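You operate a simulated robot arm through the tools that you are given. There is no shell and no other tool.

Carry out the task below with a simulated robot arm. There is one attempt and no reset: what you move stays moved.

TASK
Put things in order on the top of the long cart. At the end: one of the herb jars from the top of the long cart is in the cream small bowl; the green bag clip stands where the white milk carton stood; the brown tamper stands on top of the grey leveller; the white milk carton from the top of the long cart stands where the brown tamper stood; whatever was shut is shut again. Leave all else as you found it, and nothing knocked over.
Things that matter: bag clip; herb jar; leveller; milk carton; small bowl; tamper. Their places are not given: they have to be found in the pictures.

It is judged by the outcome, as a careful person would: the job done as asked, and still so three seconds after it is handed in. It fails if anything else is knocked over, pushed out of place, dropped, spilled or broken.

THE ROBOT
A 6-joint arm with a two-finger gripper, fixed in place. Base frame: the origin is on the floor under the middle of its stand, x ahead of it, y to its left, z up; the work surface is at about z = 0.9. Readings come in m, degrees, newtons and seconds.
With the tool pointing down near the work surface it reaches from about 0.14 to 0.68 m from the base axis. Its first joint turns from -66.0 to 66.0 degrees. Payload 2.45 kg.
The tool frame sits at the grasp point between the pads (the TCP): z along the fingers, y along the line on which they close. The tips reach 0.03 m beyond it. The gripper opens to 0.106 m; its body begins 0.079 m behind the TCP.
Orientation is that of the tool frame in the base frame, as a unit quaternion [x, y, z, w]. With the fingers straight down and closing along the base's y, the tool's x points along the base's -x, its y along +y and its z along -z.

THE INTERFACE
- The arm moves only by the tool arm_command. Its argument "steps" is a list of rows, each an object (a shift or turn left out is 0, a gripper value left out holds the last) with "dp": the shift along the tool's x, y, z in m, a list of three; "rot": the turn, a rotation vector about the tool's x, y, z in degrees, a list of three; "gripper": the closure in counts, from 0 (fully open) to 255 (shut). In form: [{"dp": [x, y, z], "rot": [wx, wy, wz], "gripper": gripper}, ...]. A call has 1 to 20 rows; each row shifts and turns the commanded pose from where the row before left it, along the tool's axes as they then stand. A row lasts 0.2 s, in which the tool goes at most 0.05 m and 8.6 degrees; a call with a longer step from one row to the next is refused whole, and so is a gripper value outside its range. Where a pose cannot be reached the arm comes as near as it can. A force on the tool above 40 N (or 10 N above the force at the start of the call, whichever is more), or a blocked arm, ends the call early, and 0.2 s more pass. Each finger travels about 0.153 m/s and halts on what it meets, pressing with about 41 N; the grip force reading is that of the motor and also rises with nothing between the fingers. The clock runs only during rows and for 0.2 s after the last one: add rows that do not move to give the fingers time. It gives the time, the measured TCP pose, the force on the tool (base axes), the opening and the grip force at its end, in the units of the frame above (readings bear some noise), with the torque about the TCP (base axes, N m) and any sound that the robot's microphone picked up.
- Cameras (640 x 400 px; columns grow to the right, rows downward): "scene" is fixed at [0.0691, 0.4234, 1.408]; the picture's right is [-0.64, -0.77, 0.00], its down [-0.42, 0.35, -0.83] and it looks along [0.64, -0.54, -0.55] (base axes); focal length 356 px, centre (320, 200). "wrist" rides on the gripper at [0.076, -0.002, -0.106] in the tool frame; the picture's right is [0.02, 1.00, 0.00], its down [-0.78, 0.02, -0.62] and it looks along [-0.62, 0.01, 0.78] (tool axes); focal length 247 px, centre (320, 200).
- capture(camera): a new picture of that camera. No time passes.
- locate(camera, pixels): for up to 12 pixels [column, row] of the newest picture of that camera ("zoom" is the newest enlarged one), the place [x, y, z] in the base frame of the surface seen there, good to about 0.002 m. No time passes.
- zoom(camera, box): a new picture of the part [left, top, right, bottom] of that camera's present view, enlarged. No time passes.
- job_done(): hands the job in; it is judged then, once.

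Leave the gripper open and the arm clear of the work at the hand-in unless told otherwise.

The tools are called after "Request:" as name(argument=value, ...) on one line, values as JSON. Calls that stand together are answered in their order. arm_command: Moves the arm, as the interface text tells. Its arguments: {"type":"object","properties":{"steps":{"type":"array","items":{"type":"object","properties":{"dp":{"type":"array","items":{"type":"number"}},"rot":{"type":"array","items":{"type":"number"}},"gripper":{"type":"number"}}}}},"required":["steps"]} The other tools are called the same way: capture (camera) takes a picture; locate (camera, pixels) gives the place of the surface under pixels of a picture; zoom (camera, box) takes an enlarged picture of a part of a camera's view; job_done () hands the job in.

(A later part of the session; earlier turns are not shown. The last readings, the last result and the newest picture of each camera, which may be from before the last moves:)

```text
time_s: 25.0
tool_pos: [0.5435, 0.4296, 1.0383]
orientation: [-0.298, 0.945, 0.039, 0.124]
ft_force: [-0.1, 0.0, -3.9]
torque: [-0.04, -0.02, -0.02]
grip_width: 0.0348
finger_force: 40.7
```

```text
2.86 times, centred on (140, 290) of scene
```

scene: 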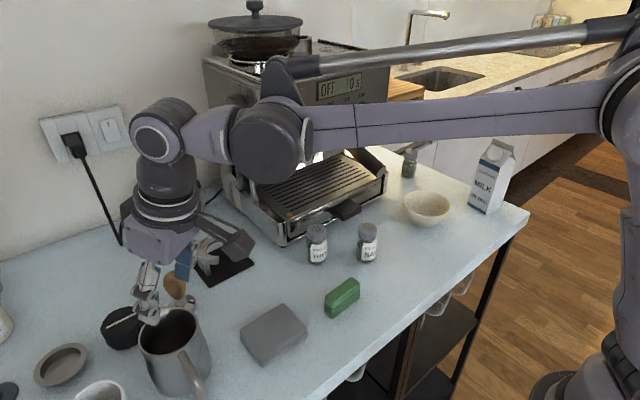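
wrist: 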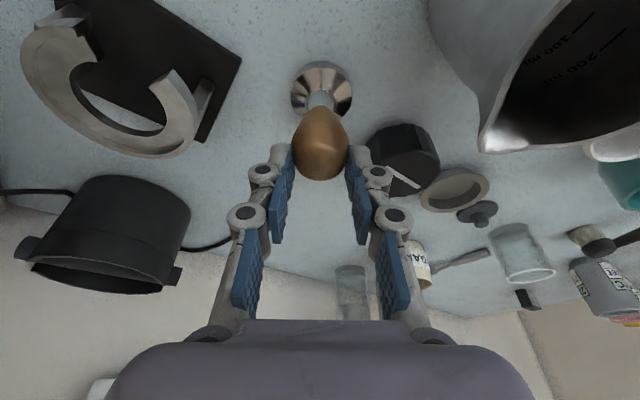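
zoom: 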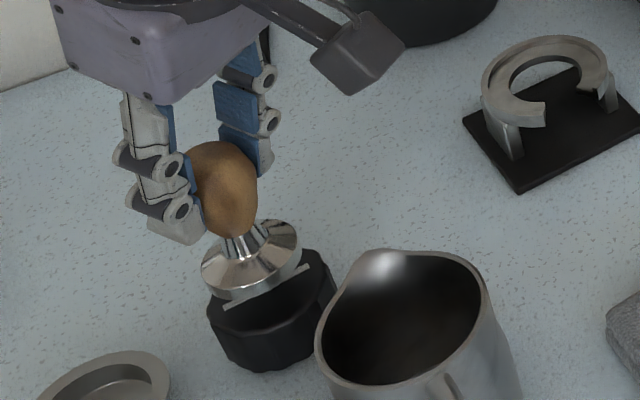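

Measuring the base rim again now that it hangs over the leveller.

Request:
zoom(camera="wrist", box=[260, 60, 380, 180])

Request:
locate(camera="zoom", pixels=[[217, 165], [428, 165], [322, 75], [245, 105], [400, 108], [248, 230], [405, 225], [320, 50], [420, 60], [225, 60], [440, 100], [205, 100]])

```text
3.33 times, centred on (320, 120) of wrist
```

zoom: 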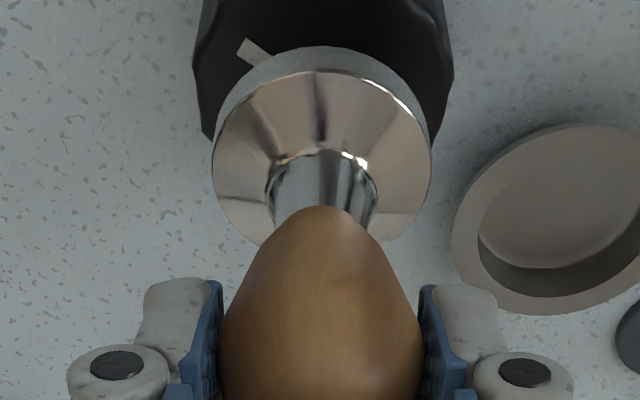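

```text
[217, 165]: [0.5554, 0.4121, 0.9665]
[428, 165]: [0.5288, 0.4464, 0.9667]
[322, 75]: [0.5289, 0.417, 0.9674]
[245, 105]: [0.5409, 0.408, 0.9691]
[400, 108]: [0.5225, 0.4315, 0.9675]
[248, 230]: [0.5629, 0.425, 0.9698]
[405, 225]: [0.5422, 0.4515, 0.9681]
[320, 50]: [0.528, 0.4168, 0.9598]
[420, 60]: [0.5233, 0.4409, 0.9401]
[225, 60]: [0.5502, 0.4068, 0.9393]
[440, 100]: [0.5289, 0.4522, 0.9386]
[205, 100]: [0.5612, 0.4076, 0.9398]
```

Base centre ≈(0.542,0.429); leveller centre (0.5435,0.4292). I'll lower slowly by 0.0165 m with a 1 mm x correction, then check.

Request:
arm_command(steps=[{"dp": [0.0007, -0.00015, 0.0033]}, {"dp": [0.0007, -0.00015, 0.0033]}, {"dp": [0.0007, -0.00015, 0.0033]}, {"dp": [0.0007, -0.00015, 0.0033]}, {"dp": [0.0006, -0.00015, 0.003]}, {"dp": [0, 0, 0]}])

Request:
zoom(camera="scene", box=[80, 240, 200, 360])

```text
time_s: 26.4
tool_pos: [0.5461, 0.4294, 1.0218]
orientation: [-0.299, 0.945, 0.04, 0.124]
ft_force: [0.9, 0.1, -4.5]
torque: [-0.01, -0.01, 0.0]
grip_width: 0.0349
finger_force: 41.0
```

```text
3.33 times, centred on (140, 300) of scene
```

zoom: 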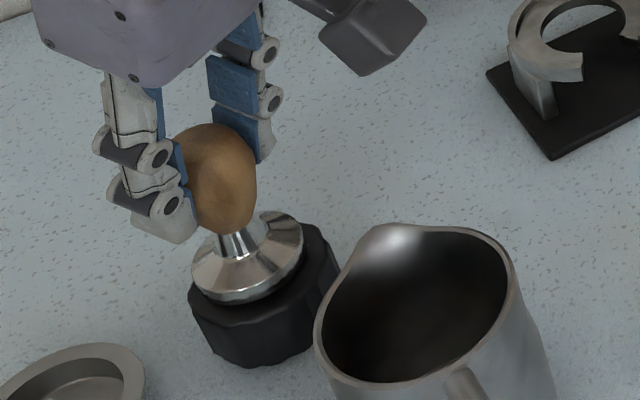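

There is still a small gap. I'll check the centring from this view: rim points of the base and visible edge points of the leveller top.

Request:
locate(camera="zoom", pixels=[[196, 268], [301, 238], [275, 216], [222, 288], [262, 285], [195, 295], [334, 262], [318, 235], [305, 230], [210, 318], [270, 312], [320, 290]])

Request:
zoom(camera="wrist", box=[260, 60, 380, 180])

```text
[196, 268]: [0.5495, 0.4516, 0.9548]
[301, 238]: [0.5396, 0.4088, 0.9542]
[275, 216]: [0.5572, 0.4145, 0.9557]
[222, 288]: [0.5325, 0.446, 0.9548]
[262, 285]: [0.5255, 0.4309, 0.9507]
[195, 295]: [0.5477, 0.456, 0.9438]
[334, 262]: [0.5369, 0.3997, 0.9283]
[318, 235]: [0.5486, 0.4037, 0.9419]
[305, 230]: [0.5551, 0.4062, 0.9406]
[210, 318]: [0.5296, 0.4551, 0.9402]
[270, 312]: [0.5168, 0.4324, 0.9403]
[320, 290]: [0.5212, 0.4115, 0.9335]
```

```text
3.33 times, centred on (320, 120) of wrist
```

zoom: 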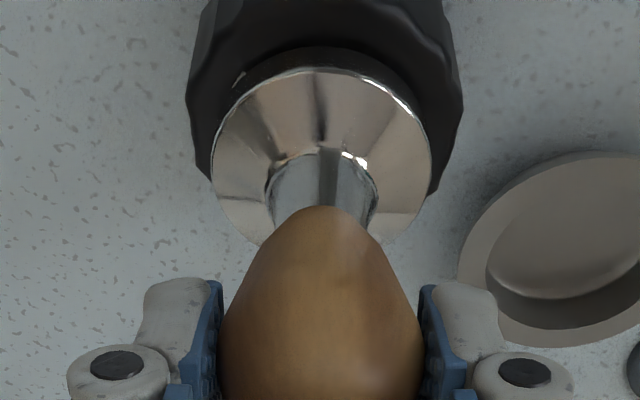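

The base is within about 2 mm of the leveller's centre, with ≈6 mm margin. Lowering the last few millimetres in small steps while watching the force.

Request:
arm_command(steps=[{"dp": [0.0011, -0.0001, 0.0014]}, {"dp": [0.0008, -0.0001, 0.0014]}, {"dp": [0, 0, 0]}])

```text
time_s: 27.2
tool_pos: [0.5447, 0.4288, 1.0186]
orientation: [-0.298, 0.945, 0.04, 0.126]
ft_force: [1.6, 1.3, 2.1]
torque: [0.17, -0.01, -0.03]
grip_width: 0.0346
finger_force: 41.1
```

Fz went from -4.5 to +2.1 N: the tamper rests on the leveller. Checking it sits flat before I open.

Request:
zoom(camera="scene", box=[80, 240, 200, 360])

```text
3.33 times, centred on (140, 300) of scene
```

zoom: 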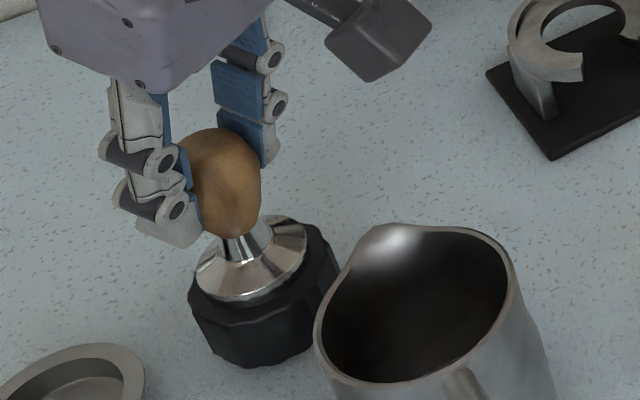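

It sits flat on the leveller. Opening the fingers in steps.

Request:
arm_command(steps=[{"gripper": 165}, {"gripper": 155}, {"gripper": 140}, {"gripper": 120}, {"gripper": 105}, {"dp": [0, 0, 0]}])

Request:
zoom(camera="scene", box=[80, 240, 200, 360])

Request:
zoom(camera="wrist", box=[200, 60, 440, 260])

```text
time_s: 28.6
tool_pos: [0.544, 0.4292, 1.019]
orientation: [-0.298, 0.946, 0.04, 0.125]
ft_force: [-0.3, -0.1, 0.1]
torque: [0.02, 0.01, 0.01]
grip_width: 0.0623
finger_force: 0.1
```

```text
3.33 times, centred on (140, 300) of scene
```

zoom: 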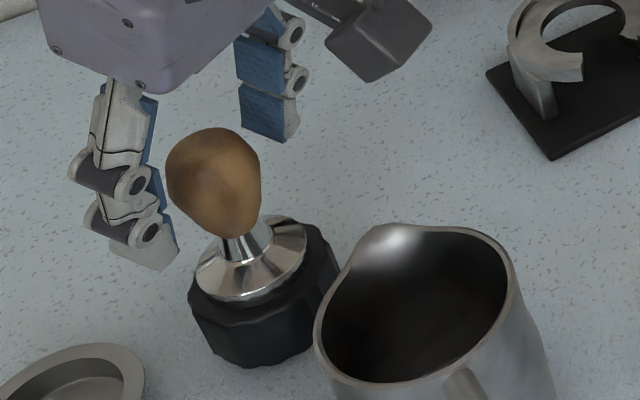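

```text
2.00 times, centred on (320, 160) of wrist
```

zoom: 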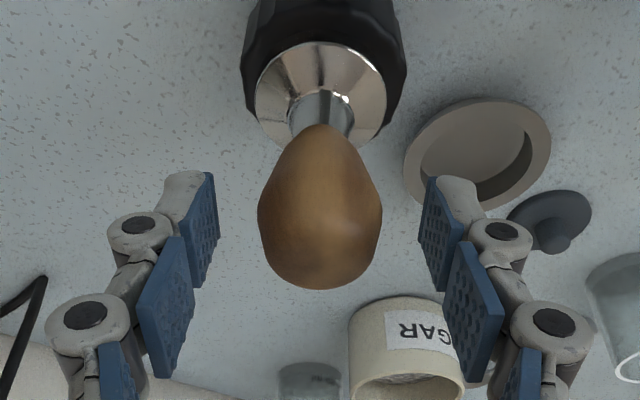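

The tamper stands free on the leveller. Retracting along the tool axis, then moving back toward the base and up.

Request:
arm_command(steps=[{"dp": [0, 0, -0.015]}, {"dp": [0, 0, -0.025]}, {"dp": [0, 0, -0.03]}, {"dp": [0, 0, -0.035]}, {"dp": [0.03, 0, -0.03]}, {"dp": [0.04, 0, -0.02], "rot": [0, 5, 0]}, {"dp": [0.04, 0, -0.02], "rot": [0, 5, 0]}, {"dp": [0.04, 0, 0], "rot": [0, 5, 0]}, {"dp": [0, 0, 0]}])

Request:
capture(camera="scene")

```text
time_s: 30.6
tool_pos: [0.3897, 0.3187, 1.158]
orientation: [-0.3, 0.954, -0.001, -0.001]
ft_force: [-0.2, -0.4, 0.0]
torque: [-0.01, 0.01, 0.01]
grip_width: 0.0625
finger_force: 0.1
```

```text
taken
```

scene: 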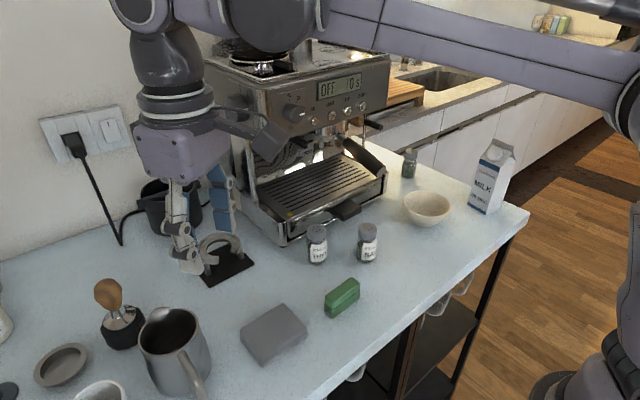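

The tamper stands on the leveller. Now the carton: I'll zoom in on it and measure its corners, faces and height.

Request:
zoom(camera="scene", box=[440, 120, 540, 230])

```text
3.64 times, centred on (490, 175) of scene
```

zoom: 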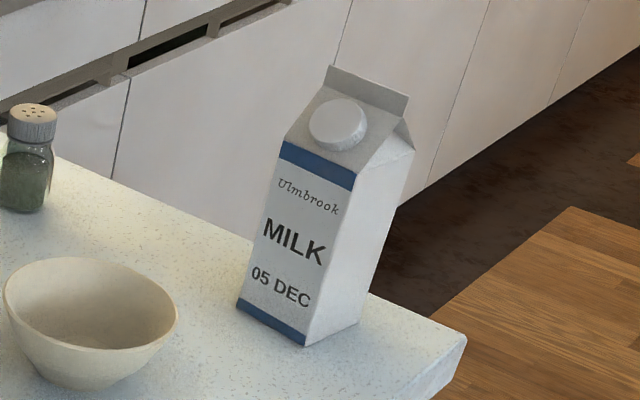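

Request:
locate(camera="zoom", pixels=[[240, 303], [305, 340], [357, 320], [286, 148], [352, 185], [410, 152], [335, 72], [404, 105], [340, 120], [300, 230], [365, 240], [330, 300]])

```text
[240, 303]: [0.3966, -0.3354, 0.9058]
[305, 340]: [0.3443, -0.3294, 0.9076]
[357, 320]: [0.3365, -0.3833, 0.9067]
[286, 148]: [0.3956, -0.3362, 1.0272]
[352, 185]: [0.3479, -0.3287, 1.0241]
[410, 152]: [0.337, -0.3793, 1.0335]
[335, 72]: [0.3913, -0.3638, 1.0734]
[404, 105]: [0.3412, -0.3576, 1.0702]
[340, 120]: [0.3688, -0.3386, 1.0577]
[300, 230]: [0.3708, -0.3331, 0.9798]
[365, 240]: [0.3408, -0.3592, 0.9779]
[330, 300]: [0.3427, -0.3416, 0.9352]
```

Carton measured: about 0.054 m square, turned about -7.3°, centre ≈(0.3665,-0.3594), walls vertical up to z≈1.027, ridge z≈1.0725. I'll move the hand high across to the right side, near (0.33,-0.25,1.20).

Request:
arm_command(steps=[{"dp": [0.0418, -0.0074, -0.02]}, {"dp": [0.0418, -0.0074, -0.02]}, {"dp": [0.0266, -0.038, 0]}, {"dp": [0.0266, -0.038, 0]}, {"dp": [0.0266, -0.038, 0]}, {"dp": [0.0266, -0.038, 0]}, {"dp": [0.0266, -0.038, 0]}, {"dp": [0.0266, -0.038, 0]}, {"dp": [0.0266, -0.038, 0]}, {"dp": [0.0266, -0.038, 0]}, {"dp": [0.0266, -0.038, 0]}, {"dp": [0.0266, -0.038, 0]}, {"dp": [0.0266, -0.038, 0]}, {"dp": [0, 0, 0], "gripper": 0}, {"dp": [0, 0, 0]}])

Request:
capture(camera="scene")

```text
time_s: 33.8
tool_pos: [0.3277, -0.252, 1.1991]
orientation: [-0.3, 0.954, 0.0, 0.0]
ft_force: [-0.7, -0.2, -0.1]
torque: [0.0, -0.01, 0.01]
grip_width: 0.1062
finger_force: 0.0
```

```text
taken
```

scene: 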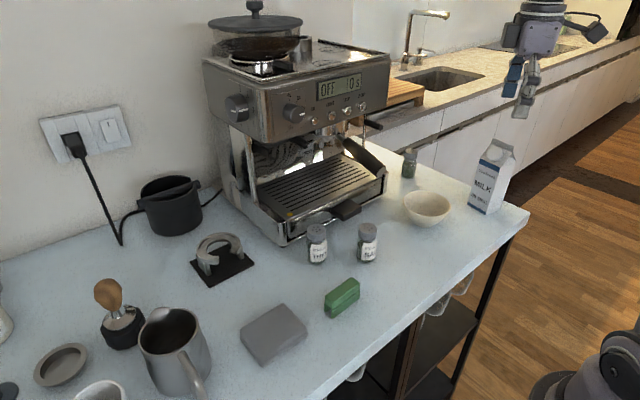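

All is in order on the table. Now I'll turn the hand about the vertical by 132° so that the fingers close along the carton's x-ish axis (yaw ≈ -97.3°).

Request:
arm_command(steps=[{"rot": [0, 0, 8.27]}, {"rot": [0, 0, 8.27]}, {"rot": [0, 0, 8.27]}, {"rot": [0, 0, 8.27]}, {"rot": [0, 0, 8.27]}, {"rot": [0, 0, 8.27]}, {"rot": [0, 0, 8.27]}, {"rot": [0, 0, 8.27]}, {"rot": [0, 0, 8.27]}, {"rot": [0, 0, 8.27]}, {"rot": [0, 0, 8.27]}, {"rot": [0, 0, 8.27]}, {"rot": [0, 0, 8.27]}, {"rot": [0, 0, 8.27]}, {"rot": [0, 0, 8.27]}, {"rot": [0, 0, 8.27]}, {"dp": [0, 0, 0]}])

Request:
capture(camera="wrist")

```text
time_s: 37.4
tool_pos: [0.3283, -0.2504, 1.1994]
orientation: [0.752, 0.659, 0.001, 0.0]
ft_force: [0.4, -0.1, 0.4]
torque: [0.03, 0.02, 0.0]
grip_width: 0.1059
finger_force: 0.2
```

```text
taken
```

wrist: 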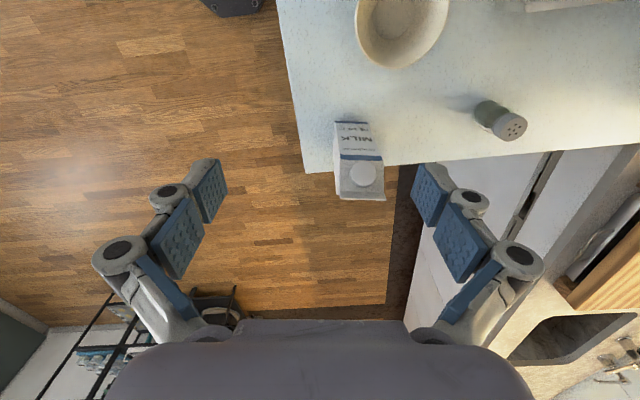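

Yaw is about -97.5°, and the carton at wrist (358,165) looks square to the hand. I'll zoom and measure it again from this view.

Request:
zoom(camera="wrist", box=[310, 110, 410, 210])

Request:
locate(camera="wrist", pixels=[[335, 124], [370, 124], [341, 158], [383, 158], [340, 196], [384, 198], [361, 175], [337, 165]])

```text
4.00 times, centred on (360, 160) of wrist
```

zoom: 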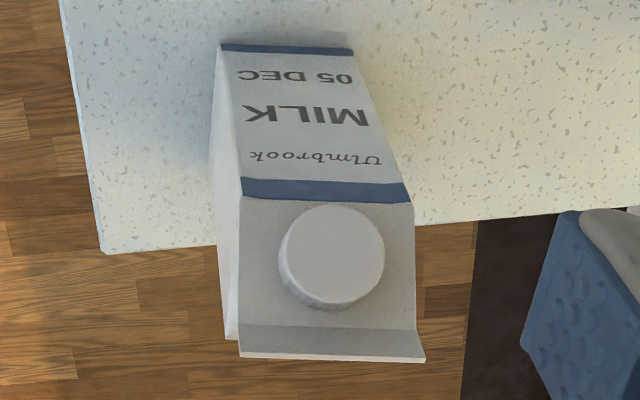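

```text
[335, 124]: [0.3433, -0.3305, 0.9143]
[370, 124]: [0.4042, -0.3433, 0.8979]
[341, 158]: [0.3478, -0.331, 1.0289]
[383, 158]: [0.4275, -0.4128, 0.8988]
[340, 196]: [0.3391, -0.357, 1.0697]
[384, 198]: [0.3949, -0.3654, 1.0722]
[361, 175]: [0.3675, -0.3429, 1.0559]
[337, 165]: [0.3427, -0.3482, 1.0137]
```

Centre confirmed at ≈(0.367,-0.360). Moving over it and down to z=1.12, to check alignment before straddling it.

Request:
arm_command(steps=[{"dp": [-0.0345, 0.0176, 0]}, {"dp": [-0.0345, 0.0176, 0]}, {"dp": [-0.0346, 0.0175, 0]}, {"dp": [0, 0, 0.04]}, {"dp": [0, 0, 0.039]}, {"dp": [0, 0, 0]}])

Request:
capture(camera="wrist")

Request:
zoom(camera="scene", box=[400, 40, 600, 240])

```text
time_s: 38.8
tool_pos: [0.3667, -0.3598, 1.1216]
orientation: [0.751, 0.661, 0.0, 0.0]
ft_force: [0.6, 0.3, 0.3]
torque: [0.01, -0.02, -0.02]
grip_width: 0.1061
finger_force: 0.1
```

```text
taken
```

wrist: 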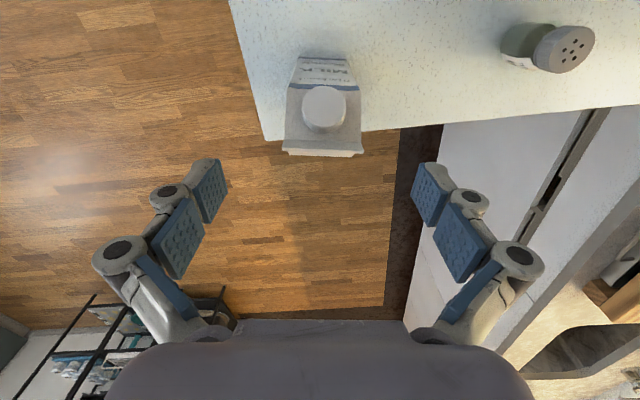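

```text
2.00 times, centred on (500, 140) of scene
```

zoom: 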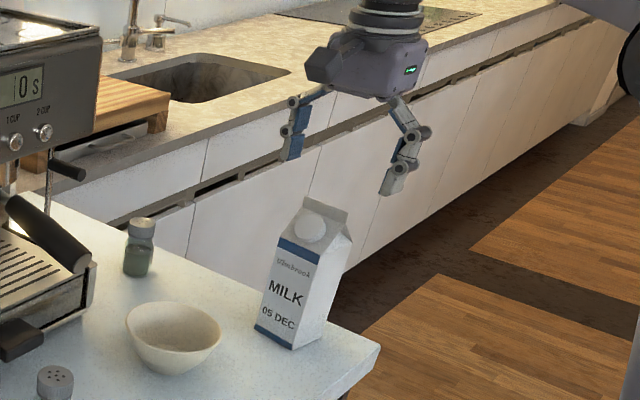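

The carton is centred (column ≈322) and square to the fingers. Lowering to z≈1.008 around its upper body.

Request:
arm_command(steps=[{"dp": [0, 0, 0.038]}, {"dp": [0, 0, 0.038]}, {"dp": [0, 0, 0.0375]}, {"dp": [0, 0, 0]}])

Request:
capture(camera="wrist")

Request:
zoom(camera="scene", box=[400, 80, 560, 240])

```text
time_s: 39.8
tool_pos: [0.3673, -0.3611, 1.0077]
orientation: [0.751, 0.66, 0.0, 0.0]
ft_force: [-0.5, 0.2, -0.3]
torque: [0.03, -0.03, 0.03]
grip_width: 0.1059
finger_force: 0.0
```

```text
taken
```

wrist: 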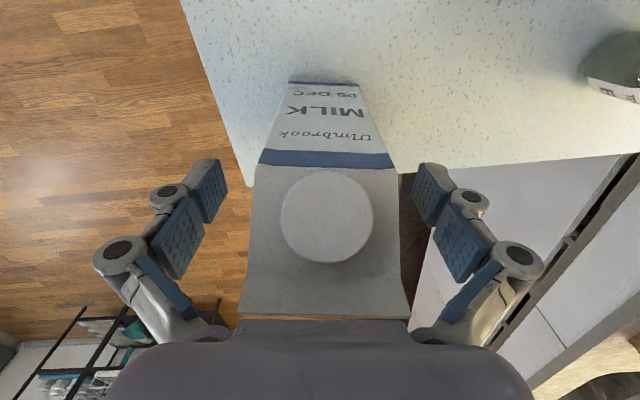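

```text
2.50 times, centred on (480, 160) of scene
```

zoom: 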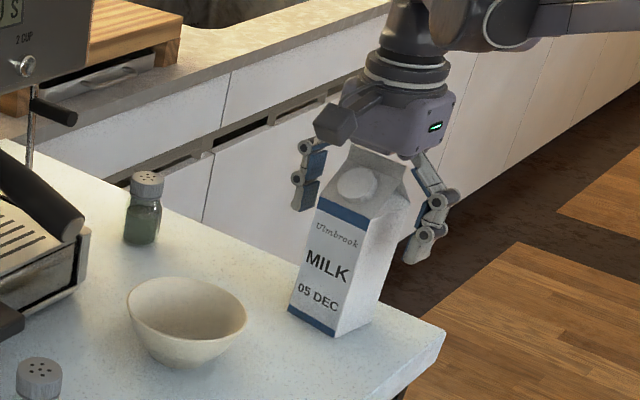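

No contact yet; the fingers straddle the carton evenly. Closing the gripper on it.

Request:
arm_command(steps=[{"gripper": 60}, {"gripper": 100}, {"gripper": 120}, {"gripper": 200}, {"gripper": 255}, {"gripper": 255}])

Request:
capture(camera="wrist")

```text
time_s: 41.2
tool_pos: [0.3676, -0.3604, 1.0074]
orientation: [0.751, 0.66, 0.0, 0.0]
ft_force: [2.5, 0.4, 9.4]
torque: [0.01, 0.15, -0.01]
grip_width: 0.0639
finger_force: 41.0
```

```text
taken
```

wrist: 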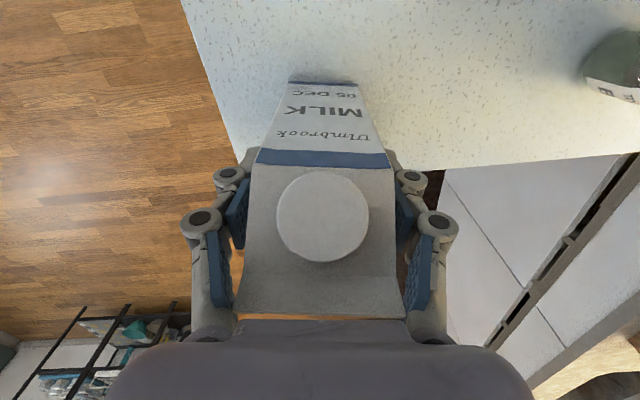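

Gripped at 41 N (width reads 0.064; Fz +9.4 N is a preload against the table). I'll lift just 0.012 m slowly and check for slip or tilt.

Request:
arm_command(steps=[{"dp": [0, 0, -0.003]}, {"dp": [0, 0, -0.003]}, {"dp": [0, 0, -0.003]}, {"dp": [0, 0, -0.003]}, {"dp": [0, 0, 0]}])

Request:
capture(camera="wrist")

Request:
zoom(camera="scene", box=[400, 80, 560, 240])

```text
time_s: 42.4
tool_pos: [0.3673, -0.36, 1.0196]
orientation: [0.751, 0.661, 0.0, 0.0]
ft_force: [0.1, 0.1, -3.7]
torque: [0.01, -0.01, 0.0]
grip_width: 0.0633
finger_force: 40.7
```

```text
taken
```

wrist: 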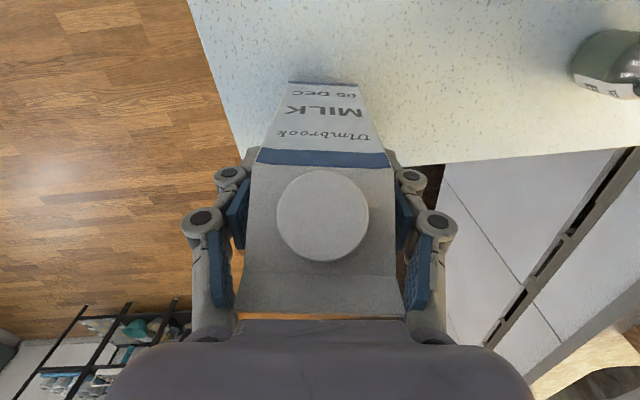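

```text
2.50 times, centred on (480, 160) of scene
```

zoom: 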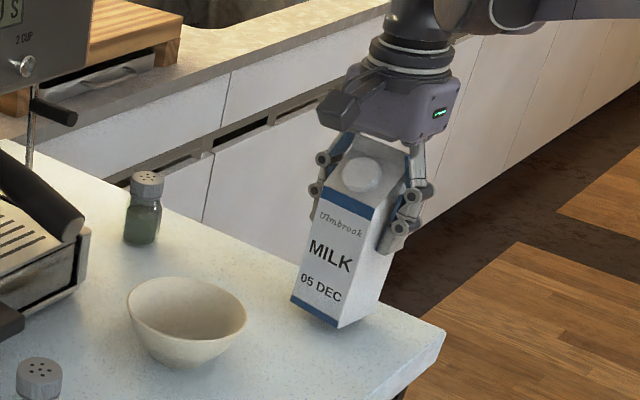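

The carton moved up with the hand and keeps its place between the fingers; Fz -3.7 N. Lifting it to z≈1.14 gently.

Request:
arm_command(steps=[{"dp": [0, 0, -0.005]}, {"dp": [0, 0, -0.01]}, {"dp": [0, 0, -0.013]}, {"dp": [0, 0, -0.013]}, {"dp": [0, 0, -0.013]}, {"dp": [0, 0, -0.013]}, {"dp": [0, 0, -0.013]}, {"dp": [0, 0, -0.013]}, {"dp": [0, 0, -0.013]}, {"dp": [0, 0, -0.01]}, {"dp": [0, 0, -0.005]}, {"dp": [0, 0, 0]}])

Request:
capture(camera="wrist")

Request:
capture(camera="scene")

```text
time_s: 45.0
tool_pos: [0.368, -0.36, 1.1412]
orientation: [0.751, 0.661, 0.0, 0.0]
ft_force: [0.5, 1.0, -3.1]
torque: [0.0, -0.01, -0.05]
grip_width: 0.0622
finger_force: 40.4
```

```text
taken
```

wrist: 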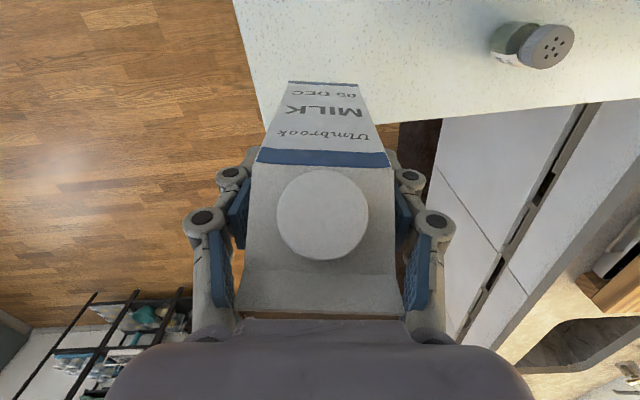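

```text
taken
```

scene: 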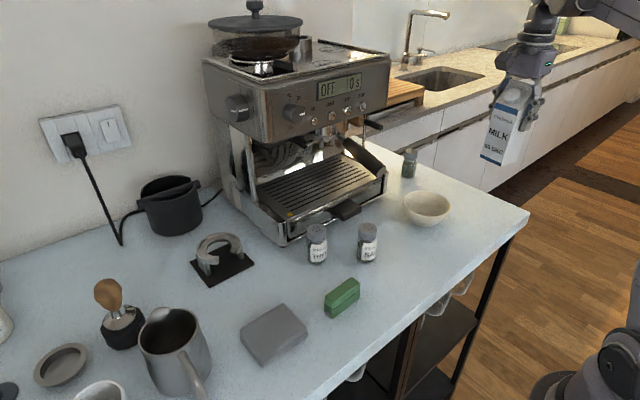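

Carton is held steadily. Now carrying it level to the left at z≈1.14 (bottom ≈1.03, above jars at 0.98) to about (0.36,0.15).

Request:
arm_command(steps=[{"dp": [0.0127, -0.0019, 0]}, {"dp": [0.0277, -0.0041, 0]}, {"dp": [0.0277, -0.0041, 0]}, {"dp": [0.0277, -0.0041, 0]}, {"dp": [0.0277, -0.0041, 0]}, {"dp": [0.0277, -0.0041, 0]}, {"dp": [0.0277, -0.0041, 0]}, {"dp": [0.0277, -0.0041, 0]}, {"dp": [0.0277, -0.0041, 0]}, {"dp": [0.0277, -0.0041, 0]}, {"dp": [0.0277, -0.0041, 0]}, {"dp": [0.0277, -0.0041, 0]}, {"dp": [0.0277, -0.0041, 0]}, {"dp": [0.0277, -0.0041, 0]}, {"dp": [0.0277, -0.0041, 0]}, {"dp": [0.0277, -0.0041, 0]}, {"dp": [0.0277, -0.0041, 0]}, {"dp": [0.0277, -0.0041, 0]}, {"dp": [0.0208, -0.0031, 0]}, {"dp": [0, 0, 0]}])

Request:
capture(camera="wrist")

Request:
capture(camera="scene")

```text
time_s: 49.2
tool_pos: [0.3578, 0.1497, 1.1402]
orientation: [0.751, 0.661, 0.0, -0.001]
ft_force: [-0.8, 0.0, -3.6]
torque: [0.02, 0.01, 0.02]
grip_width: 0.0617
finger_force: 40.6
```

```text
taken
```

wrist: 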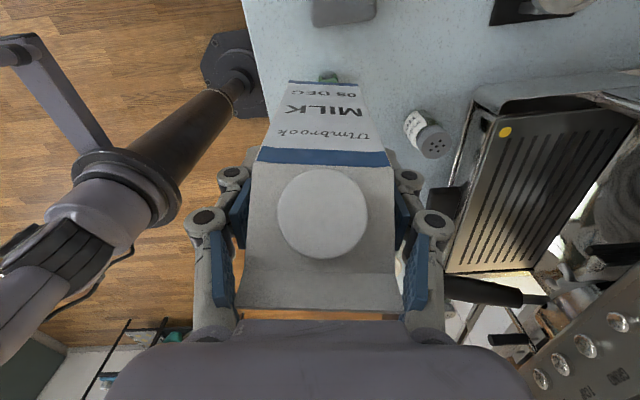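

```text
taken
```

scene: 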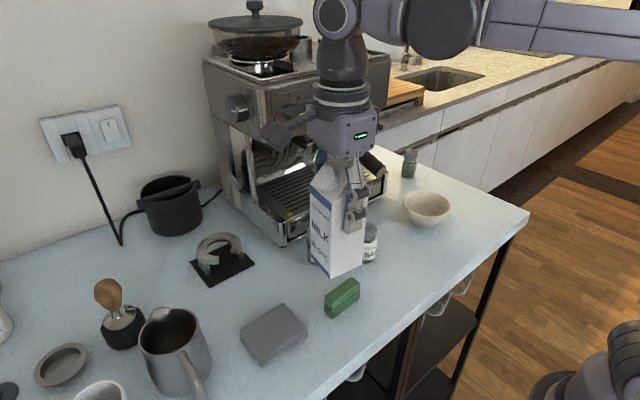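

Carried fine. Next to (0.42,0.264) and then turn 39.5° so that the fingers' closing line is radial (yaw -58°).

Request:
arm_command(steps=[{"dp": [0.0102, 0.0039, 0]}, {"dp": [0.0202, 0.0078, 0]}, {"dp": [0.0202, 0.0078, 0]}, {"dp": [0.0202, 0.0078, 0]}, {"dp": [0.0202, 0.0078, 0]}, {"dp": [0.0202, 0.0078, 0]}, {"dp": [0.0102, 0.0039, 0]}, {"rot": [0, 0, -4.5]}, {"rot": [0, 0, -7]}, {"rot": [0, 0, -7]}, {"rot": [0, 0, -7]}, {"rot": [0, 0, -7]}, {"rot": [0, 0, -7]}, {"dp": [0, 0, 0]}])

Request:
capture(camera="wrist")

Request:
capture(camera="scene")

```text
time_s: 52.2
tool_pos: [0.4184, 0.2621, 1.1399]
orientation: [0.483, 0.876, 0.0, 0.0]
ft_force: [-0.1, 0.4, -4.3]
torque: [0.0, 0.01, 0.01]
grip_width: 0.0608
finger_force: 41.1
```

```text
taken
```

wrist: 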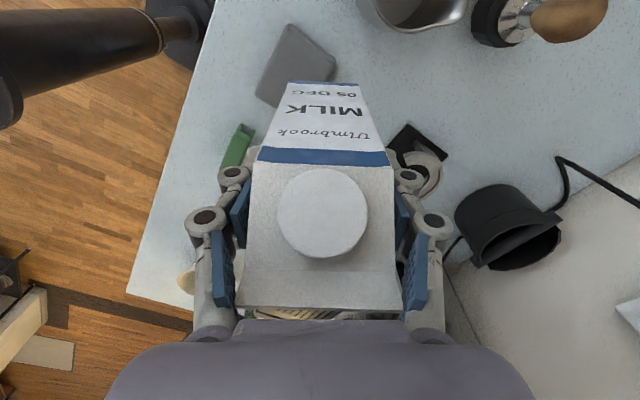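

```text
taken
```

scene: 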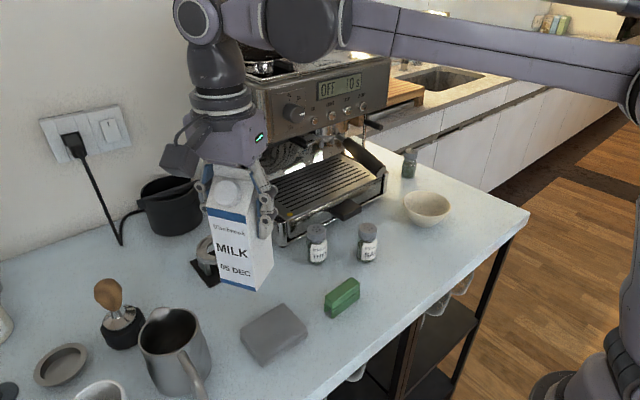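

The carton still looks well held, though the width reading creeps down. I'll check the carton's height relative to the hand via its ridge and lower edges.

Request:
locate(camera="wrist", pixels=[[240, 302], [320, 306], [400, 306], [322, 210], [258, 158], [386, 160], [290, 84], [360, 86]])

Request:
zoom(camera="scene", box=[180, 150, 300, 310])

```text
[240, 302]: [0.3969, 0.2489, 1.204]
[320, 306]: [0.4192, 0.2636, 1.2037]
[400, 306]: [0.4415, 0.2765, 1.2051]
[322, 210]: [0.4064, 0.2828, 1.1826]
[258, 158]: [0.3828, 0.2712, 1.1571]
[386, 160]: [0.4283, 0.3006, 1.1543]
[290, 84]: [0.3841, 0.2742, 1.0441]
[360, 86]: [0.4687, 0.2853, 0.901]
```

```text
2.50 times, centred on (240, 230) of scene
```

zoom: 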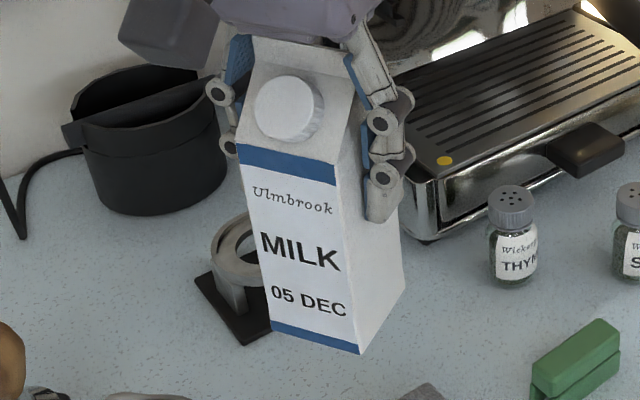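

No real slip (ridge is 0.064 above the TCP, as before), bottom at ≈1.031. Lowering 0.09 m to bring the bottom to ≈0.941, then moving radially outward 0.146 m to the tamper's old spot.

Request:
arm_command(steps=[{"dp": [0, 0, 0.01]}, {"dp": [0, 0, 0.016]}, {"dp": [0, 0, 0.018]}, {"dp": [0, 0, 0.018]}, {"dp": [0, 0, 0.018]}, {"dp": [0, 0, 0.01]}, {"dp": [0, 0, 0]}, {"dp": [0, 0.01, 0]}, {"dp": [0, 0.018, 0]}, {"dp": [0, 0.018, 0]}, {"dp": [0, 0.018, 0]}, {"dp": [0, 0.018, 0]}, {"dp": [0, 0.018, 0]}, {"dp": [0, 0, 0]}])

Request:
capture(camera="wrist")

Request:
capture(camera="scene")

```text
time_s: 55.2
tool_pos: [0.5032, 0.3167, 1.0504]
orientation: [0.484, 0.875, 0.0, 0.0]
ft_force: [-0.8, 0.0, -4.2]
torque: [0.01, 0.0, -0.02]
grip_width: 0.0603
finger_force: 41.0
```

```text
taken
```

wrist: 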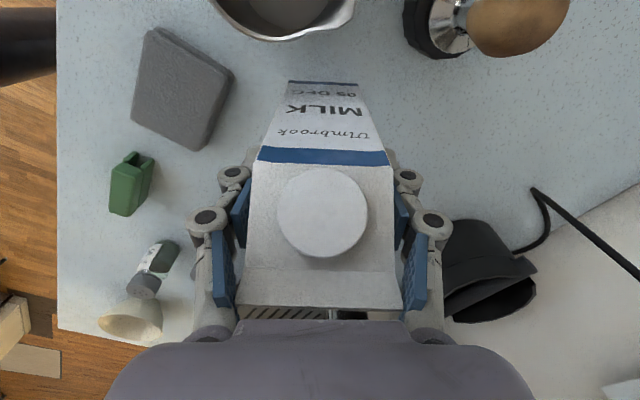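

```text
taken
```

scene: 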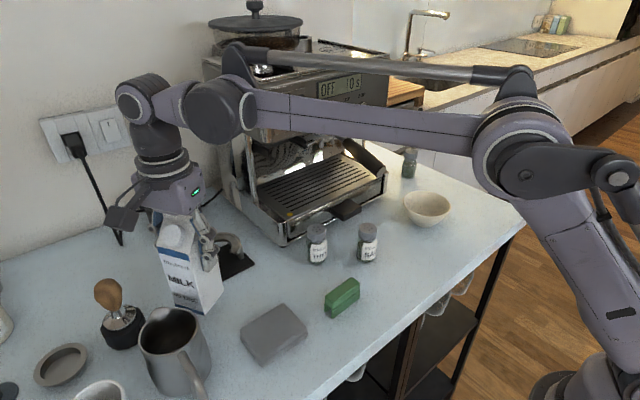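

Clear so far. Measuring the carton's ridge and lower edge for the final shift.

Request:
locate(camera="wrist", pixels=[[242, 300], [320, 304], [398, 304], [262, 160], [386, 162], [291, 84], [356, 86], [322, 210]])

Request:
zoom(camera="scene", box=[80, 200, 260, 350])

```text
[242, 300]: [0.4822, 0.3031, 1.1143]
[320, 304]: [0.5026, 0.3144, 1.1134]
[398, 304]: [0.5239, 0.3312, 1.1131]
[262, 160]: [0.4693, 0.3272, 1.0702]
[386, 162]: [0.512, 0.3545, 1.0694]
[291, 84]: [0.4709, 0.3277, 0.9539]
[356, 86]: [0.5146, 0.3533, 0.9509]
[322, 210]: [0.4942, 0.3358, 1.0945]
```

```text
2.67 times, centred on (170, 275) of scene
```

zoom: 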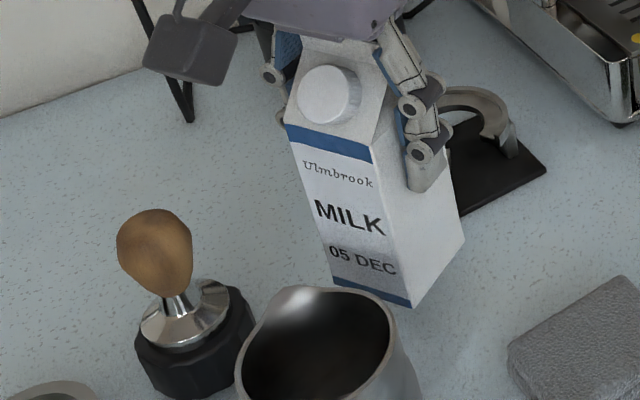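

The carton is upright. I'll finish with 0.0455 m outward while lowering 0.02 m, then check.

Request:
arm_command(steps=[{"dp": [0, 0.008, 0.004]}, {"dp": [0, 0.0125, 0.006]}, {"dp": [0, 0.0125, 0.006]}, {"dp": [0, 0.0125, 0.004]}, {"dp": [0, 0, 0]}, {"dp": [0, 0, 0]}])

Request:
capture(camera="wrist")

Request:
zoom(camera="scene", box=[80, 200, 260, 350])

```text
time_s: 56.6
tool_pos: [0.5424, 0.3415, 1.0306]
orientation: [0.483, 0.876, 0.0, 0.0]
ft_force: [-0.6, 0.2, -4.5]
torque: [-0.01, -0.02, -0.02]
grip_width: 0.06
finger_force: 41.3
```

```text
taken
```

wrist: 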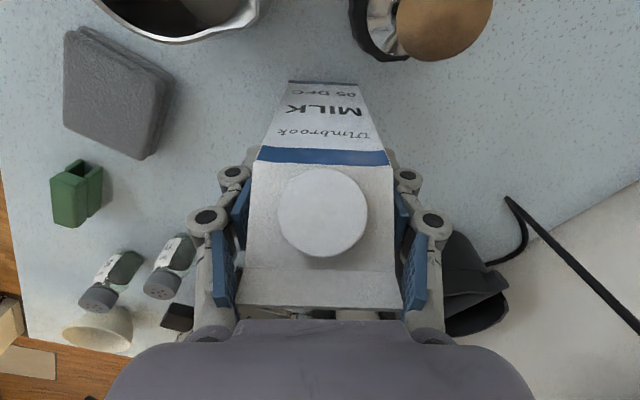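

```text
2.67 times, centred on (170, 275) of scene
```

zoom: 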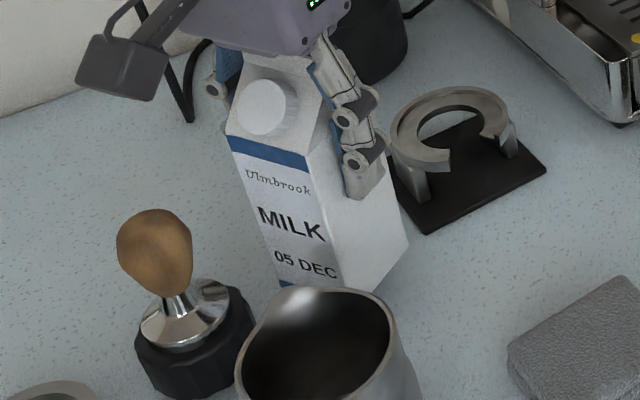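

Over the spot: (0.5424,0.3415). Lowering 0.02 m slowly, with contact expected at z≈1.008.

Request:
arm_command(steps=[{"dp": [0, 0, 0.005]}, {"dp": [0, 0, 0.006]}, {"dp": [0, 0, 0.005]}, {"dp": [0, 0, 0.003]}, {"dp": [0, 0, 0.002]}, {"dp": [0, 0, 0]}])

Request:
zoom(camera="scene", box=[80, 200, 260, 350])

```text
time_s: 58.0
tool_pos: [0.5419, 0.3406, 1.0107]
orientation: [0.484, 0.875, 0.0, 0.001]
ft_force: [5.2, 2.1, 16.8]
torque: [-0.07, -0.05, 0.04]
grip_width: 0.0599
finger_force: 41.5
```

```text
2.67 times, centred on (170, 275) of scene
```

zoom: 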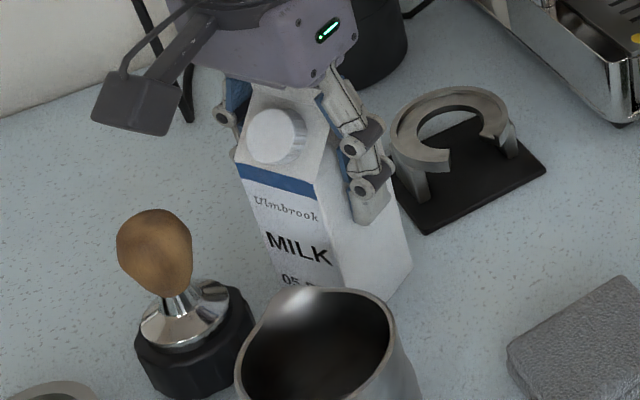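

Fz +16.8 N: the carton is on the table. I'll ease up 1.5 mm to relieve the pressure, then open in steps.

Request:
arm_command(steps=[{"dp": [0, 0, -0.0015]}, {"dp": [0, 0, 0]}])

Request:
zoom(camera="scene", box=[120, 210, 240, 330])

```text
time_s: 58.6
tool_pos: [0.5439, 0.3418, 1.0103]
orientation: [0.483, 0.875, -0.001, 0.001]
ft_force: [2.6, 0.2, 0.2]
torque: [-0.15, -0.08, 0.02]
grip_width: 0.0599
finger_force: 41.2
```

```text
3.33 times, centred on (180, 270) of scene
```

zoom: 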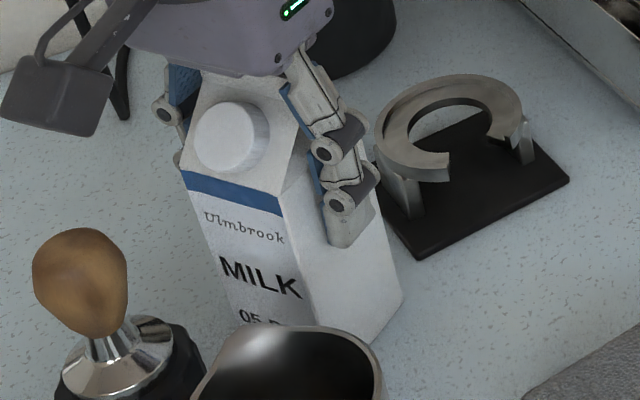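

Force is near zero. Opening the fingers stepwise.

Request:
arm_command(steps=[{"gripper": 105}, {"gripper": 95}, {"gripper": 85}, {"gripper": 70}, {"gripper": 50}, {"gripper": 30}, {"dp": [0, 0, 0]}])

Request:
capture(camera="wrist")

Request:
zoom(camera="scene", box=[80, 200, 260, 350])

```text
time_s: 60.2
tool_pos: [0.5428, 0.3418, 1.0107]
orientation: [0.484, 0.875, -0.001, 0.0]
ft_force: [-0.5, -0.5, 0.3]
torque: [-0.01, 0.03, 0.0]
grip_width: 0.0936
finger_force: 0.1
```

```text
taken
```

wrist: 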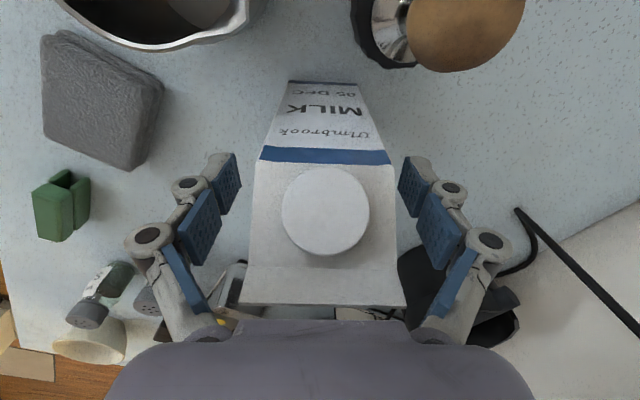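

```text
2.67 times, centred on (170, 275) of scene
```

zoom: 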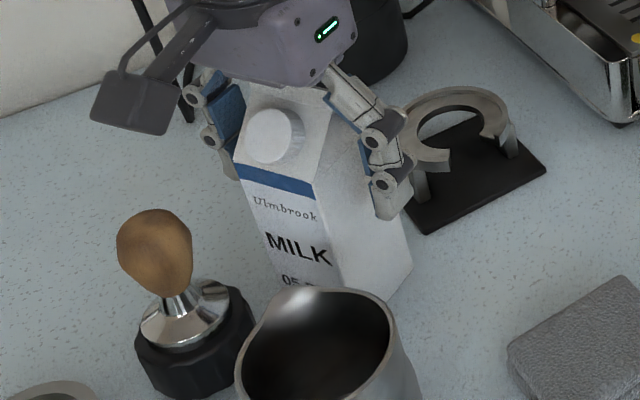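

The carton stands free. To rise without dragging the hand inward at the reach limit, I'll open fully, rise 0.02, tilt 6° outward, then rise straight up 0.09 m.

Request:
arm_command(steps=[{"gripper": 0}, {"dp": [0, 0, -0.01]}, {"dp": [0, 0, -0.01]}, {"rot": [-2, 0, 0]}, {"rot": [-2, 0, 0]}, {"rot": [-2, 0, 0]}, {"dp": [0, 0.0019, -0.0179]}, {"dp": [0, 0.0019, -0.0179]}, {"dp": [0, 0.0019, -0.0179]}, {"dp": [0, 0.0019, -0.0179]}, {"dp": [0, 0.0019, -0.0179]}, {"dp": [0, 0, 0]}])

Request:
capture(camera="scene")

Request:
capture(camera="wrist")

```text
time_s: 62.8
tool_pos: [0.5426, 0.341, 1.1202]
orientation: [0.483, 0.874, 0.046, 0.025]
ft_force: [0.3, -0.4, -0.3]
torque: [0.0, 0.02, -0.02]
grip_width: 0.1062
finger_force: 0.0
```

```text
taken
```

scene: 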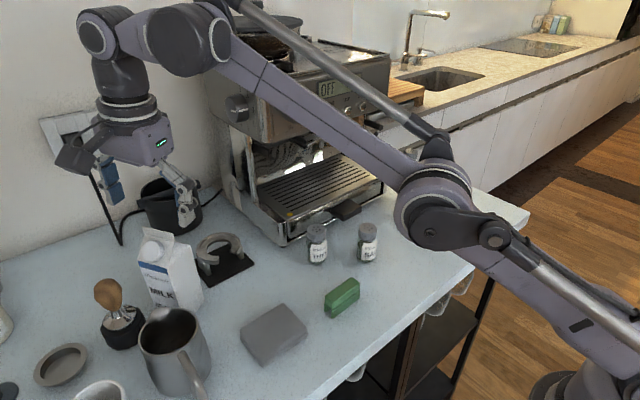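

```text
taken
```

wrist: 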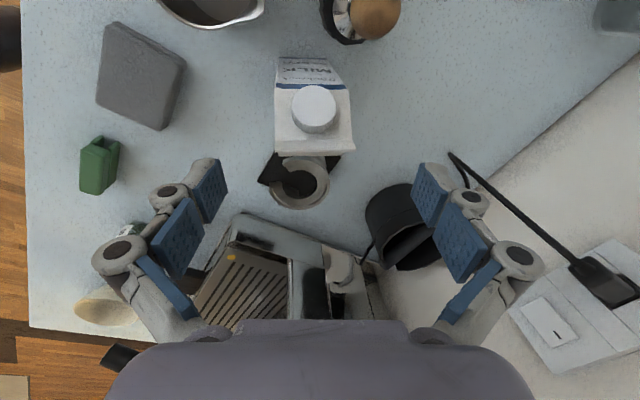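

The carton stands alone at the tamper's old spot. Retreating up and inward, and levelling the tool.

Request:
arm_command(steps=[{"dp": [0, -0.0168, -0.0319]}, {"dp": [0, -0.0168, -0.0319]}, {"dp": [0, -0.03, 0], "rot": [3, 0, 0]}, {"dp": [0, -0.04, 0], "rot": [3, 0, 0]}, {"dp": [0, -0.04, 0]}, {"dp": [0, -0.04, 0]}, {"dp": [0, -0.04, 0]}, {"dp": [0, 0, 0]}])

Request:
capture(camera="scene")

Request:
capture(camera="wrist")

```text
time_s: 64.6
tool_pos: [0.4339, 0.2711, 1.2121]
orientation: [0.483, 0.876, -0.001, -0.001]
ft_force: [-0.1, -0.2, -0.2]
torque: [0.01, 0.0, -0.02]
grip_width: 0.106
finger_force: 0.1
out of reach, approached as far as the arm can: row 5, 6, 7
```

```text
taken
```

scene: 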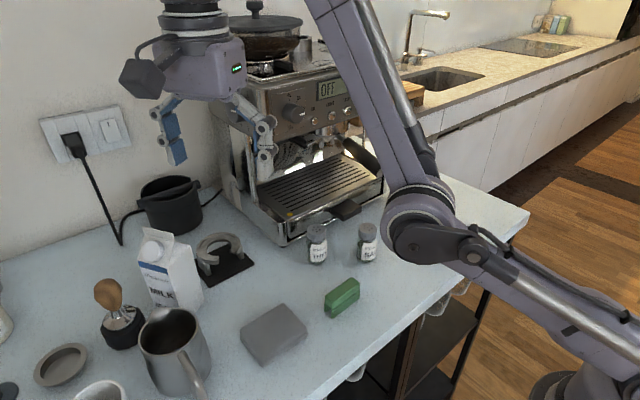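

```text
taken
```

wrist: 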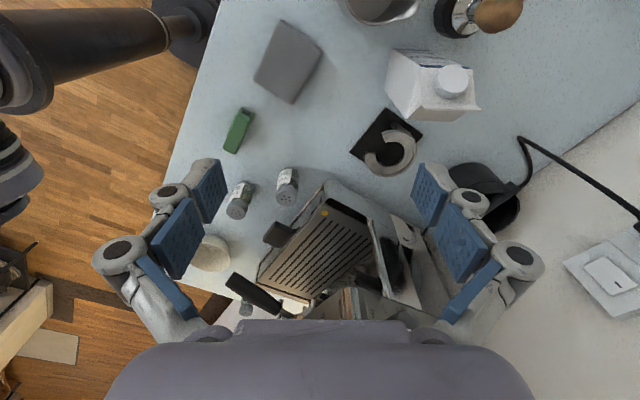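

Important: rows 5–7 were out of reach and the arm's elbow now appears low, near scene (420,220), over the jar side. The arm seems to have passed through full stretch into an elbow-low posture. I'll measure where the elbow is (no time passes).

Request:
locate(camera="scene", pixels=[[420, 215], [395, 235], [440, 250], [480, 255], [400, 200], [415, 180], [430, 262], [350, 60], [520, 300], [405, 260], [366, 245], [367, 230]])

Request:
zoom(camera="scene", box=[290, 120, 640, 400])

```text
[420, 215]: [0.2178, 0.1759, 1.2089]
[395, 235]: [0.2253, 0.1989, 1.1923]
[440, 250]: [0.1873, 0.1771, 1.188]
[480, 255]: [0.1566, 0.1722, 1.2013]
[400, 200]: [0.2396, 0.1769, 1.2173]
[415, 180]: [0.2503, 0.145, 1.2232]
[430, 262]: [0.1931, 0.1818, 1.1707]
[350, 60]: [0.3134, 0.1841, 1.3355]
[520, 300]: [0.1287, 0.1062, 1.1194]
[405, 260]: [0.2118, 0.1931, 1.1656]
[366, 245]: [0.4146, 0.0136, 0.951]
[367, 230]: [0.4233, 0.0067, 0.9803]
```

```text
1.43 times, centred on (465, 260) of scene
```

zoom: 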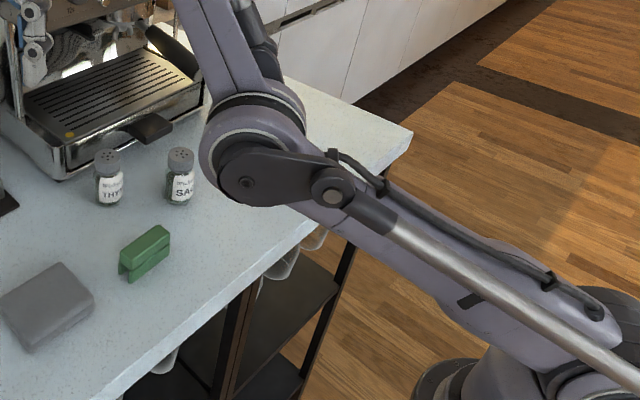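

The elbow is at about (0.22,0.18,1.2), well above the table, but in the low posture; I need it up again for reaching near places. Nothing is touched. I'll straighten the arm outward at this height (over free space) and come back, then look at which way the elbow bends.

Request:
arm_command(steps=[{"dp": [0, 0.03, 0]}, {"dp": [0, 0.03, 0]}, {"dp": [0, 0.03, 0]}, {"dp": [0, 0, 0]}])

Request:
capture(camera="scene")

```text
time_s: 65.6
tool_pos: [0.477, 0.2991, 1.1956]
orientation: [0.484, 0.875, -0.001, 0.001]
ft_force: [-1.0, 0.9, 0.0]
torque: [0.01, -0.06, 0.01]
grip_width: 0.1059
finger_force: 0.0
out of reach, approached as far as the arm can: row 2, 3
```

```text
taken
```

scene: 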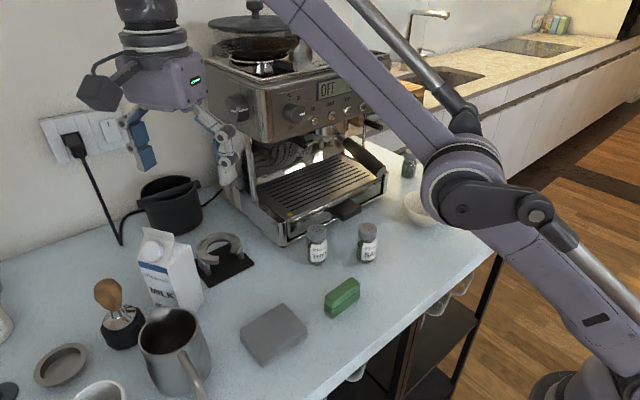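

The arm is nearly straight now. Coming back inward 0.06 m and checking the elbow.

Request:
arm_command(steps=[{"dp": [0, -0.02, 0]}, {"dp": [0, -0.02, 0]}, {"dp": [0, -0.02, 0]}, {"dp": [0, 0, 0]}])

Request:
capture(camera="scene")

```text
time_s: 66.6
tool_pos: [0.4378, 0.2742, 1.2019]
orientation: [0.483, 0.875, -0.001, 0.0]
ft_force: [-0.1, -0.3, 0.2]
torque: [-0.03, 0.0, -0.01]
grip_width: 0.106
finger_force: 0.1
out of reach, approached as far as the arm can: row 3
```

```text
taken
```

scene: 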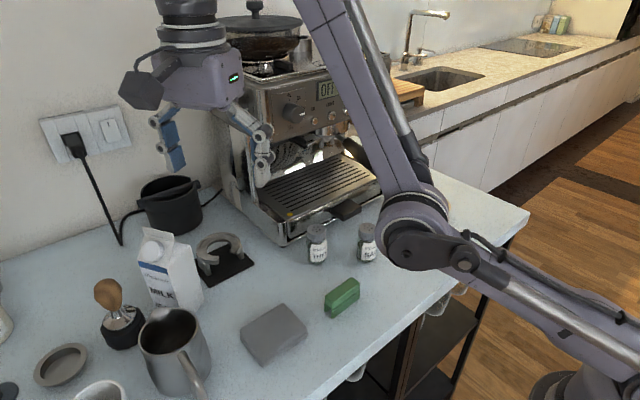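

Still elbow-low, at that branch's limit. I'll try straightening the arm by rising (0.1 m) and then coming down in small steps, which should let the elbow fold upward.

Request:
arm_command(steps=[{"dp": [0, 0, -0.02]}, {"dp": [0, 0, -0.02]}, {"dp": [0, 0, -0.02]}, {"dp": [0, 0, -0.02]}, {"dp": [0, 0, -0.02]}, {"dp": [0, 0, 0]}])

Request:
capture(camera="scene")

```text
time_s: 68.0
tool_pos: [0.4267, 0.2683, 1.2571]
orientation: [0.484, 0.875, -0.001, 0.0]
ft_force: [0.0, 0.4, 0.4]
torque: [0.0, 0.0, 0.0]
grip_width: 0.106
finger_force: 0.0
out of reach, approached as far as the arm can: row 3, 4, 5
```

```text
taken
```

scene: 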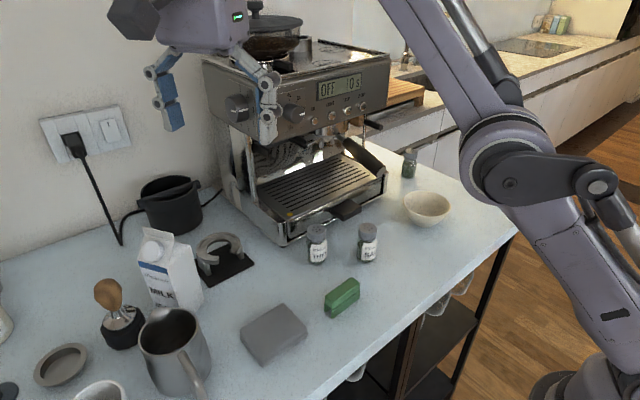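

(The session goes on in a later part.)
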